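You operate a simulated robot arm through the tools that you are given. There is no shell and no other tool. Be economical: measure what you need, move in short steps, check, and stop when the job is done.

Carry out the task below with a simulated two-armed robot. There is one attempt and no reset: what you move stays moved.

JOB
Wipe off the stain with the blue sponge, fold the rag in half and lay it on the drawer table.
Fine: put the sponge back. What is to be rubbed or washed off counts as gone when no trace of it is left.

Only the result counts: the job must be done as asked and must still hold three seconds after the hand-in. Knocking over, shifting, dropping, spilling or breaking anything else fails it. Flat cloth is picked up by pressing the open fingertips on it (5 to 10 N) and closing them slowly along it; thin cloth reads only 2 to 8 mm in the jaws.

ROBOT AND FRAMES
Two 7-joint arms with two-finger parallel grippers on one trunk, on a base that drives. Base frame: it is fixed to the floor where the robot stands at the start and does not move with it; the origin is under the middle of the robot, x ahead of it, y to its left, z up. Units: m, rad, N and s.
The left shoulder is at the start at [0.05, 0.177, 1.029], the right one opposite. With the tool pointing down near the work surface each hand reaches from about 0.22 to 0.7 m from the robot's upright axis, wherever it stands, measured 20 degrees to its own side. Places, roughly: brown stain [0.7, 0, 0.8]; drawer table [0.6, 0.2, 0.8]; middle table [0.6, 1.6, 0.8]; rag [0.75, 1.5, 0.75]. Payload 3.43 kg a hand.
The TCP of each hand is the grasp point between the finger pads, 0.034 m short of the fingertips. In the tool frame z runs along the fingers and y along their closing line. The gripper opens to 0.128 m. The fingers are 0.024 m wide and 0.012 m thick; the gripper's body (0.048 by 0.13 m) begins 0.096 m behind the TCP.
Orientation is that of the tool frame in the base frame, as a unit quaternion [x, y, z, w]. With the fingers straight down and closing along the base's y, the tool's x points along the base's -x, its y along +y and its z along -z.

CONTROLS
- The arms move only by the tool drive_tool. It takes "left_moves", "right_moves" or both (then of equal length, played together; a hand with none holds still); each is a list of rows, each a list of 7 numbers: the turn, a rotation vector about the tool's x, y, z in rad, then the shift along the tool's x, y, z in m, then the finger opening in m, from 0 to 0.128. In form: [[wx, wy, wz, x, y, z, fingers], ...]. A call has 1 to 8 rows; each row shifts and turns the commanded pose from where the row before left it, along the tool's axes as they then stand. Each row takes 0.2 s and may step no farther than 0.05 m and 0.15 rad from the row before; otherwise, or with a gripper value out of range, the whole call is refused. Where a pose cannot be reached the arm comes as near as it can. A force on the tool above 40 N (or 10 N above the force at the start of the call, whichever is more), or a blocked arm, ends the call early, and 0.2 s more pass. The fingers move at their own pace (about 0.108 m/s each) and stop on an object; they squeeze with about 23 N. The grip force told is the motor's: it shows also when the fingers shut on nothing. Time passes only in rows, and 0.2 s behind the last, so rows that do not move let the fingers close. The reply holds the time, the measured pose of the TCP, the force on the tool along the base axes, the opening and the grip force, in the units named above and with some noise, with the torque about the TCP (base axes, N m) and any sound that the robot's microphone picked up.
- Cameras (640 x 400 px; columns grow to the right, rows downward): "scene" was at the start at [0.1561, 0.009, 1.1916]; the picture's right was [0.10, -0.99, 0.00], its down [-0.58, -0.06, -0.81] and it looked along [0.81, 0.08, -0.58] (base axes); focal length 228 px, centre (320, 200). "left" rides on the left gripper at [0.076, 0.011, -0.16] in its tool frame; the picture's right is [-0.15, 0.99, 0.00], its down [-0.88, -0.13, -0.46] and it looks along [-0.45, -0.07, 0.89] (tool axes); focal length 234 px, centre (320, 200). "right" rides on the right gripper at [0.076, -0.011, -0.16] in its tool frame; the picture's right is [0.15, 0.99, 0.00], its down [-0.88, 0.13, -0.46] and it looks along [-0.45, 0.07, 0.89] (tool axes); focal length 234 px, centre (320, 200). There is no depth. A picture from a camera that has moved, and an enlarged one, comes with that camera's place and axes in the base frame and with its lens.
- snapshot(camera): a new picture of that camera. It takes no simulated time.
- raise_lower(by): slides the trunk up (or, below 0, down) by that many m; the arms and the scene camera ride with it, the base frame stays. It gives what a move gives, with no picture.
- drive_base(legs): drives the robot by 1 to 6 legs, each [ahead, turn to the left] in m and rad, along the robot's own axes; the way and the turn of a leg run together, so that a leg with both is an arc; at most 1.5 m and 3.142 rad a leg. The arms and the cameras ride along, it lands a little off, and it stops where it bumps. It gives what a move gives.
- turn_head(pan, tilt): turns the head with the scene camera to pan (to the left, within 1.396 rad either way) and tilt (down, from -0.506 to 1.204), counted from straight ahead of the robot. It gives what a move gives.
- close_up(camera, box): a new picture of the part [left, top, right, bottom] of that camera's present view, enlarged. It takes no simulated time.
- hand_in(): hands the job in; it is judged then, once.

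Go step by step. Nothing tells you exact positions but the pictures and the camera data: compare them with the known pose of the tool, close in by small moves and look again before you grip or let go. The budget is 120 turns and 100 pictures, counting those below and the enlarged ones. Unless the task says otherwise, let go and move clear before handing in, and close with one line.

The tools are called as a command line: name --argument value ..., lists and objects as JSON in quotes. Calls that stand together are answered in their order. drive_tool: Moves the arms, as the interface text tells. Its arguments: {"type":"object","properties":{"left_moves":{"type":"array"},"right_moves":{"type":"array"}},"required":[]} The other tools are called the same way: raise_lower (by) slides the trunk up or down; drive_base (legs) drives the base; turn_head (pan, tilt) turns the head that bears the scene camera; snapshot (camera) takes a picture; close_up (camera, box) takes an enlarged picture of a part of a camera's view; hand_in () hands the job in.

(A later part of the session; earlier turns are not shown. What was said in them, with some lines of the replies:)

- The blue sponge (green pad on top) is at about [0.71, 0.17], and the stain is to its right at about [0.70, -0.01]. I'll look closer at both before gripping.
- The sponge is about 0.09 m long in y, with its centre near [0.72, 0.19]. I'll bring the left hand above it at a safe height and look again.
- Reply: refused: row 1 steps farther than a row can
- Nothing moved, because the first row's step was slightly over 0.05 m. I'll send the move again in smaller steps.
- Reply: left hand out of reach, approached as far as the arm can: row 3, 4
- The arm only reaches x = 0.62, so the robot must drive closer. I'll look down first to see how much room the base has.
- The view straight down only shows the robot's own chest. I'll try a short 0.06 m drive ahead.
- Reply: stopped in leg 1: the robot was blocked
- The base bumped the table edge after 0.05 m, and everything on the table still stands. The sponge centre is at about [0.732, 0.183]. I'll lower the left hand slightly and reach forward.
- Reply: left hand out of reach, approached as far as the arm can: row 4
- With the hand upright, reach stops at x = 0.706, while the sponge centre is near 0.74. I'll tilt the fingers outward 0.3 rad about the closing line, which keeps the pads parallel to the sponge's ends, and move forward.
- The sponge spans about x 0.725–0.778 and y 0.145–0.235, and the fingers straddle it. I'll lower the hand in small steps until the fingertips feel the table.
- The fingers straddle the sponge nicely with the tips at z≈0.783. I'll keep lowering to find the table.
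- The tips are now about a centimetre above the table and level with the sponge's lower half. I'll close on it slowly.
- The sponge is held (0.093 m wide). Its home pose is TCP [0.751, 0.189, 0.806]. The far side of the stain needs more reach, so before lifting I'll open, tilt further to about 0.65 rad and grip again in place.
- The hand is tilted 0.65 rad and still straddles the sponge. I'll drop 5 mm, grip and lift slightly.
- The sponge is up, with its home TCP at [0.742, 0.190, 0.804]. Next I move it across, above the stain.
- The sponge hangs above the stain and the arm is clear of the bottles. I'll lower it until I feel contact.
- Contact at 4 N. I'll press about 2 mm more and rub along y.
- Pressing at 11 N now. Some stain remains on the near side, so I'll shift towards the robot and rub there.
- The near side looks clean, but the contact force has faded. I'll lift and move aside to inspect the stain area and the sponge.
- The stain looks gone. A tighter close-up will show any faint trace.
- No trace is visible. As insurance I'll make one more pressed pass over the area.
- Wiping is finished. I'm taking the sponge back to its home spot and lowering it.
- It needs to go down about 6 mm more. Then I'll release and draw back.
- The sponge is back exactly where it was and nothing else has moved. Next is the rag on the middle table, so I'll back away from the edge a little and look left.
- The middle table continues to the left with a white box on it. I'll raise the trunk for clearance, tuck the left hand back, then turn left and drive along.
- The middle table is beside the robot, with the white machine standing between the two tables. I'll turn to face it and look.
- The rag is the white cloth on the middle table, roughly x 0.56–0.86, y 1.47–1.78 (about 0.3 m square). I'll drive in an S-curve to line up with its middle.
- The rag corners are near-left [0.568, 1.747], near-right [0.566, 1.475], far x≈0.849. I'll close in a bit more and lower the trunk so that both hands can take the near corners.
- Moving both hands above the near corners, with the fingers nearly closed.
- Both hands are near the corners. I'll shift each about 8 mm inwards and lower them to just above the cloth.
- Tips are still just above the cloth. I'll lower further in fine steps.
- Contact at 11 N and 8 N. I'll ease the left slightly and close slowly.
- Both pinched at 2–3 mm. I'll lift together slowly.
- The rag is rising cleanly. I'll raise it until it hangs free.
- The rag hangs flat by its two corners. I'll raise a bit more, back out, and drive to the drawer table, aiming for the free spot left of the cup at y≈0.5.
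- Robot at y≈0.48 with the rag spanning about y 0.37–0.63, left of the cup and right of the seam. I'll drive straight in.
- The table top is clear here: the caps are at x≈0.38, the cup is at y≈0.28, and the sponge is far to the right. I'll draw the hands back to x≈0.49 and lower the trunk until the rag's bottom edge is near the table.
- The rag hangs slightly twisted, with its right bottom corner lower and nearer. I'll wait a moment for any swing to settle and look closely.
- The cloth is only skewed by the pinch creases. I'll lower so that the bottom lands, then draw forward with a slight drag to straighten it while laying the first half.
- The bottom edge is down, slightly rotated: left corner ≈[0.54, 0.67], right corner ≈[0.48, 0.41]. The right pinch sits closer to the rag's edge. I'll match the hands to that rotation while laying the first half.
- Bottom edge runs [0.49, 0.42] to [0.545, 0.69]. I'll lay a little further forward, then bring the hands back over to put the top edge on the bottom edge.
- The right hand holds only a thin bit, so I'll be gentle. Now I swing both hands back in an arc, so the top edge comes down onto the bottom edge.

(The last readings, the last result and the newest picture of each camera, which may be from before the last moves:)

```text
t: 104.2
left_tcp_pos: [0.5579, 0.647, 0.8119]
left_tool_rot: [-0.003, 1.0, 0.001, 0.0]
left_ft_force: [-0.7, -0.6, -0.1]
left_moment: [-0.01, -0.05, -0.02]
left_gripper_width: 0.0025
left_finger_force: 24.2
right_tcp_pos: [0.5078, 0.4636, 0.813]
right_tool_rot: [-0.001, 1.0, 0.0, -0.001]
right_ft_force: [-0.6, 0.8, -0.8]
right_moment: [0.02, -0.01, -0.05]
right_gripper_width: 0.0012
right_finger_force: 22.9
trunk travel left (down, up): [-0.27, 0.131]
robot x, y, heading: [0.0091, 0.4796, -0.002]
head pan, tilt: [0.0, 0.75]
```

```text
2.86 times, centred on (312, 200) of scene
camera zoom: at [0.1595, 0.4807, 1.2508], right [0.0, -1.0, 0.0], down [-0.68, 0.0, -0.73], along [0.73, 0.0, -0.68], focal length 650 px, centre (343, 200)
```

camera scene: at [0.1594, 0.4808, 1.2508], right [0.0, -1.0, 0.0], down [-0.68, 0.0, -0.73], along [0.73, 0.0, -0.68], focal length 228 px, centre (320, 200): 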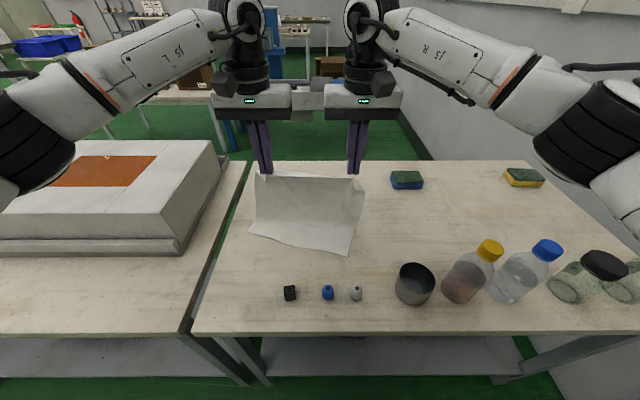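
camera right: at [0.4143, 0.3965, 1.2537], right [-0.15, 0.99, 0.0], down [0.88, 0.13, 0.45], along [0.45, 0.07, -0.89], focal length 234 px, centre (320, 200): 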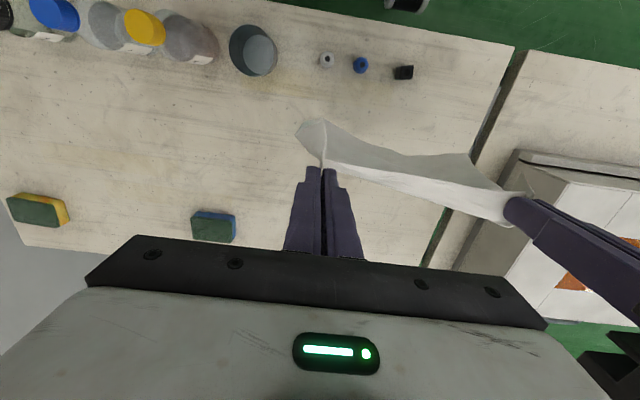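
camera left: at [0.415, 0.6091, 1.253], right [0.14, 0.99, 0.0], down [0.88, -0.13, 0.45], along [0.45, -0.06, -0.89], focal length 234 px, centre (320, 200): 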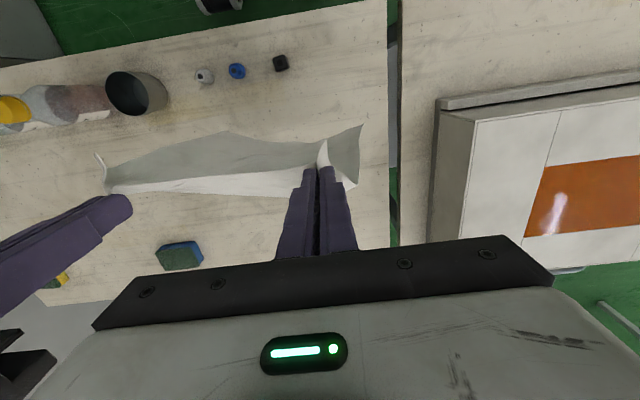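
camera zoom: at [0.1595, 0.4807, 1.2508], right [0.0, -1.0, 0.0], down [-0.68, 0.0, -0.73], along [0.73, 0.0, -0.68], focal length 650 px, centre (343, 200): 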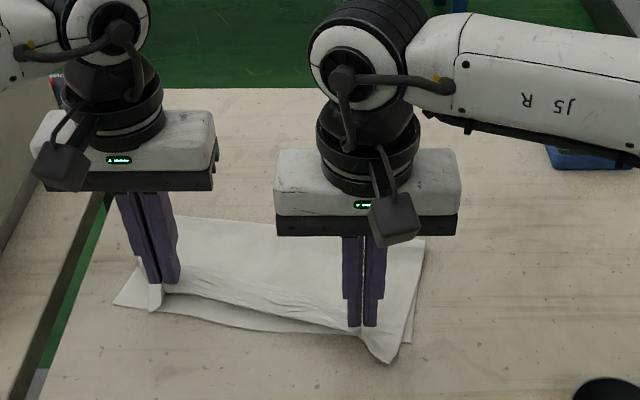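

The fold is forming well. The top corners are a bit inward and the right one slightly overshoots, so I'll spread the hands a little, correct and lower.

drive_tool --left_moves '[[0, 0, 0, 0, 0.006, 0, 0], [0, 0, 0, 0, 0.006, 0, 0], [0, 0, 0, 0, 0, 0.006, 0], [0, 0, 0, 0, 0, 0, 0]]' --right_moves '[[0, 0, 0, -0.006, -0.007, 0, 0], [0, 0, 0, -0.006, -0.007, 0, 0], [0, 0, 0, 0, 0, 0.006, 0], [0, 0, 0, 0, 0, 0, 0]]'

close_up --camera "scene" --box '[200, 150, 424, 290]'

```text
t: 105.2
left_tcp_pos: [0.5571, 0.6566, 0.8069]
left_tool_rot: [-0.001, 1.0, -0.003, 0.0]
left_ft_force: [-5.4, -18.8, 0.0]
left_moment: [-0.7, 0.16, 0.02]
left_gripper_width: 0.0025
left_finger_force: 22.8
right_tcp_pos: [0.5218, 0.4538, 0.8075]
right_tool_rot: [-0.002, 1.0, 0.003, 0.001]
right_ft_force: [4.5, 17.9, -0.5]
right_moment: [0.67, -0.14, -0.2]
right_gripper_width: 0.0014
right_finger_force: 23.0
trunk travel left (down, up): [-0.27, 0.131]
robot x, y, heading: [0.0095, 0.4839, -0.001]
head pan, tilt: [0.0, 0.75]
```

```text
2.86 times, centred on (312, 220) of scene
camera zoom: at [0.1595, 0.4807, 1.2508], right [0.0, -1.0, 0.0], down [-0.68, 0.0, -0.73], along [0.73, 0.0, -0.68], focal length 650 px, centre (343, 143)
```

zoom: 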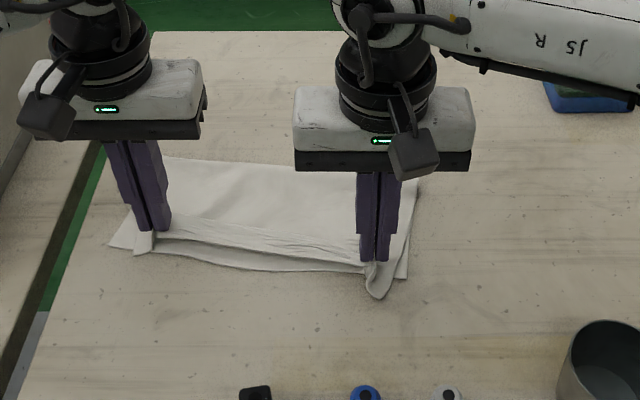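

The top edge is now taut between the hands. I'll relax 2 mm each, lower to the table, and open gently.

drive_tool --left_moves '[[0, 0, 0, 0, -0.003, 0.003, 0], [0, 0, 0, 0, 0, 0.004, 0], [0, 0, 0, 0, 0, 0, 0]]' --right_moves '[[0, 0, 0, 0, 0.003, 0.003, 0], [0, 0, 0, 0, 0, 0.004, 0], [0, 0, 0, 0, 0, 0, 0]]'

drive_tool --left_moves '[[0, 0, 0, 0, 0, 0, 0.01], [0, 0, 0, 0, 0, 0, 0.02], [0, 0, 0, 0, 0, 0, 0.03], [0, 0, 0, 0, 0, 0, 0.035], [0, 0, 0, 0, 0, 0, 0.035]]' --right_moves '[[0, 0, 0, 0, 0, 0, 0.01], [0, 0, 0, 0, 0, 0, 0.02], [0, 0, 0, 0, 0, 0, 0.03], [0, 0, 0, 0, 0, 0, 0.035], [0, 0, 0, 0, 0, 0, 0.035]]'

close_up --camera "scene" --box '[200, 150, 424, 290]'

```text
t: 106.0
left_tcp_pos: [0.5584, 0.6551, 0.8]
left_tool_rot: [-0.003, 1.0, 0.0, -0.001]
left_ft_force: [-3.6, -14.4, 1.5]
left_moment: [-0.54, 0.07, 0.0]
left_gripper_width: 0.0022
left_finger_force: 23.0
right_tcp_pos: [0.5225, 0.4538, 0.8003]
right_tool_rot: [-0.002, 1.0, 0.001, 0.0]
right_ft_force: [3.3, 14.8, 0.6]
right_moment: [0.53, -0.13, -0.16]
right_gripper_width: 0.0016
right_finger_force: 23.4
trunk travel left (down, up): [-0.27, 0.131]
robot x, y, heading: [0.0055, 0.4856, -0.001]
head pan, tilt: [0.0, 0.75]
```

```text
t: 107.2
left_tcp_pos: [0.557, 0.656, 0.7997]
left_tool_rot: [-0.003, 1.0, 0.0, -0.001]
left_ft_force: [-0.7, 0.4, -0.2]
left_moment: [-0.01, 0.0, 0.0]
left_gripper_width: 0.0349
left_finger_force: 0.0
right_tcp_pos: [0.5216, 0.4537, 0.8004]
right_tool_rot: [-0.002, 1.0, -0.001, -0.001]
right_ft_force: [0.1, -0.3, 0.2]
right_moment: [0.0, 0.0, 0.03]
right_gripper_width: 0.0352
right_finger_force: 0.1
trunk travel left (down, up): [-0.27, 0.131]
robot x, y, heading: [0.009, 0.4815, 0.002]
head pan, tilt: [0.0, 0.75]
```

```text
2.86 times, centred on (312, 220) of scene
camera zoom: at [0.1595, 0.4808, 1.2508], right [0.0, -1.0, 0.0], down [-0.68, 0.0, -0.73], along [0.73, 0.0, -0.68], focal length 650 px, centre (343, 143)
```

zoom: 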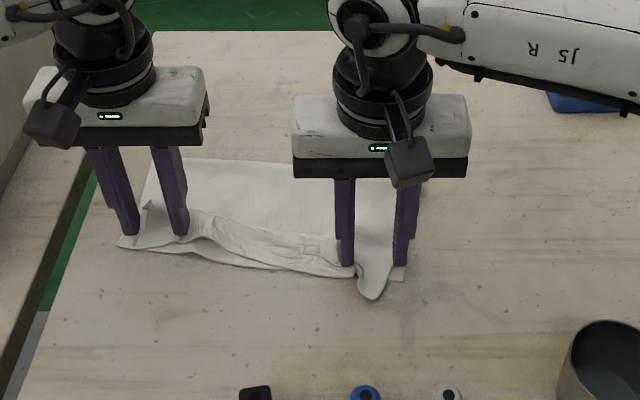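

Released. I'll raise both hands to see the result.

drive_tool --left_moves '[[0, 0, 0, 0, 0, -0.02, 0.035], [0, 0, 0, 0, 0, -0.05, 0.035], [0, 0, 0, 0, 0, -0.05, 0.035], [0, 0, 0, 0, 0.03, -0.03, 0.035], [0, 0, 0, 0, 0.04, 0, 0.035]]' --right_moves '[[0, 0, 0, 0, 0, -0.02, 0.035], [0, 0, 0, 0, 0, -0.05, 0.035], [0, 0, 0, 0, 0, -0.05, 0.035], [0, 0, 0, 0, -0.03, -0.03, 0.035], [0, 0, 0, 0, -0.04, 0, 0.035]]'

close_up --camera "scene" --box '[200, 150, 424, 290]'

snapshot --camera "right"

```text
t: 108.4
left_tcp_pos: [0.5569, 0.7263, 0.9515]
left_tool_rot: [-0.002, 1.0, 0.0, -0.001]
left_ft_force: [-0.8, -0.4, -0.5]
left_moment: [0.0, -0.01, -0.01]
left_gripper_width: 0.0348
left_finger_force: 0.0
right_tcp_pos: [0.5216, 0.383, 0.9502]
right_tool_rot: [-0.002, 1.0, 0.0, 0.0]
right_ft_force: [0.5, -0.3, 0.8]
right_moment: [0.01, 0.0, -0.02]
right_gripper_width: 0.0351
right_finger_force: 0.0
trunk travel left (down, up): [-0.27, 0.131]
robot x, y, heading: [0.0043, 0.4831, 0.003]
head pan, tilt: [0.0, 0.75]
```

```text
2.86 times, centred on (312, 220) of scene
camera zoom: at [0.1595, 0.4807, 1.2508], right [0.0, -1.0, 0.0], down [-0.68, 0.0, -0.73], along [0.73, 0.0, -0.68], focal length 650 px, centre (343, 143)
```

zoom: 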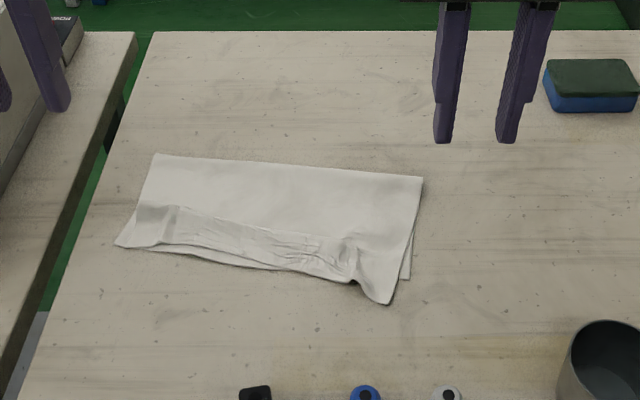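

```text
43 pictures are left
camera right: at [0.4466, 0.3712, 1.1108], right [-0.15, 0.99, 0.0], down [0.88, 0.13, 0.45], along [0.45, 0.07, -0.89], focal length 234 px, centre (320, 200)
```

right: 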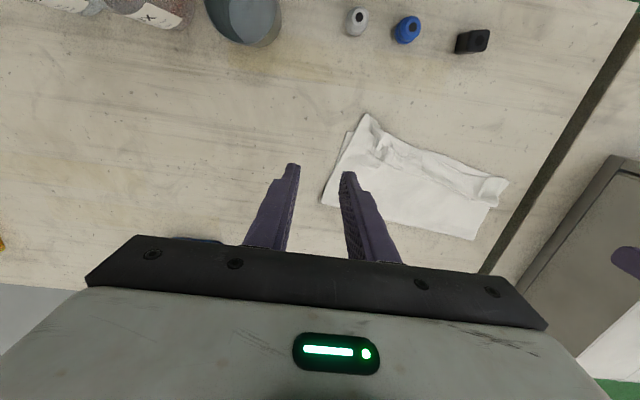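

The rag is folded in half almost exactly, with edges within about 2 cm and the footprint half the original. I'll raise the hands clear, back off, and check the whole scene.

raise_lower --by 0.12

drive_base --legs '[[-0.35, 0]]'

turn_head --pan -0.2 --tilt 0.6

snapshot --camera "scene"

close_up --camera "scene" --box '[200, 140, 456, 300]'

```text
t: 109.9
left_tcp_pos: [0.5574, 0.7273, 1.0711]
left_tool_rot: [-0.002, 1.0, 0.0, -0.001]
left_ft_force: [-0.9, 0.4, -0.4]
left_moment: [0.02, -0.04, 0.02]
left_gripper_width: 0.0348
left_finger_force: 0.1
right_tcp_pos: [0.5219, 0.3842, 1.0708]
right_tool_rot: [-0.002, 1.0, 0.001, -0.002]
right_ft_force: [0.6, -0.1, 0.4]
right_moment: [0.02, 0.01, 0.04]
right_gripper_width: 0.035
right_finger_force: 0.2
trunk travel left (down, up): [-0.39, 0.011]
robot x, y, heading: [0.0065, 0.4791, -0.002]
head pan, tilt: [0.0, 0.75]
```

```text
t: 112.2
left_tcp_pos: [0.2079, 0.7267, 1.0711]
left_tool_rot: [-0.002, 1.0, 0.001, 0.0]
left_ft_force: [0.1, 0.3, -0.4]
left_moment: [0.0, -0.05, -0.03]
left_gripper_width: 0.0349
left_finger_force: 0.0
right_tcp_pos: [0.1745, 0.3845, 1.07]
right_tool_rot: [-0.001, 1.0, 0.0, 0.0]
right_ft_force: [-0.5, 0.2, -0.3]
right_moment: [-0.02, 0.0, 0.0]
right_gripper_width: 0.0347
right_finger_force: 0.1
trunk travel left (down, up): [-0.39, 0.011]
robot x, y, heading: [-0.3403, 0.4765, -0.0]
head pan, tilt: [0.0, 0.75]
```

```text
t: 112.9
left_tcp_pos: [0.2091, 0.7266, 1.0711]
left_tool_rot: [-0.003, 1.0, 0.001, 0.0]
left_ft_force: [0.3, 1.1, -0.3]
left_moment: [0.01, -0.01, -0.01]
left_gripper_width: 0.0347
left_finger_force: 0.1
right_tcp_pos: [0.1752, 0.3837, 1.071]
right_tool_rot: [-0.002, 1.0, 0.0, -0.001]
right_ft_force: [-0.3, 0.1, 0.2]
right_moment: [0.04, -0.01, 0.04]
right_gripper_width: 0.0352
right_finger_force: 0.1
trunk travel left (down, up): [-0.39, 0.011]
robot x, y, heading: [-0.3361, 0.4815, -0.002]
head pan, tilt: [-0.201, 0.6]
```

```text
42 pictures are left
camera scene: at [-0.1847, 0.4633, 1.3836], right [-0.2, -0.98, 0.0], down [-0.55, 0.11, -0.82], along [0.81, -0.16, -0.57], focal length 228 px, centre (320, 200)
```

scene: 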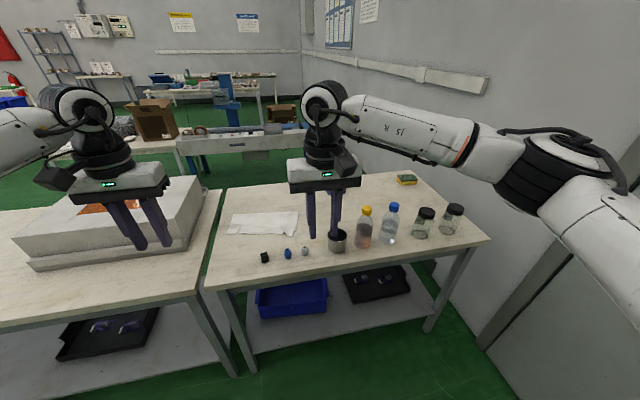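

```text
2.50 times, centred on (328, 220) of scene
camera zoom: at [-0.1847, 0.4633, 1.3836], right [-0.2, -0.98, 0.0], down [-0.55, 0.11, -0.82], along [0.81, -0.16, -0.57], focal length 569 px, centre (300, 150)
```

zoom: 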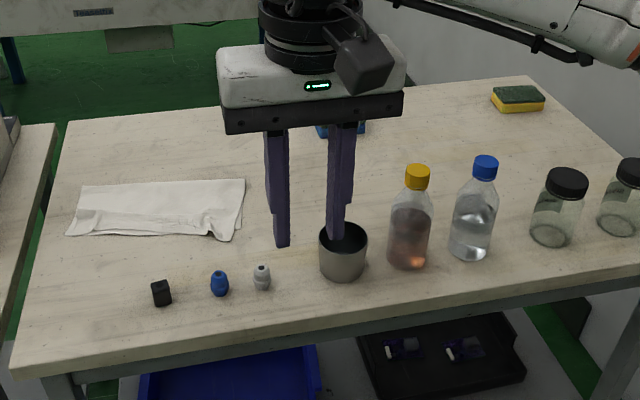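

The stain is wiped off, the blue sponge is back in its place, and the rag lies folded in half on the drawer table. Everything else still stands and both hands are empty and clear, so I'm handing in.

hand_in

```text
The job is handed in.
```

The job is handed in: no trace of the stain shows, the blue sponge is back where it was, and the rag lies folded in half on the drawer table with its edges within about 2 cm.
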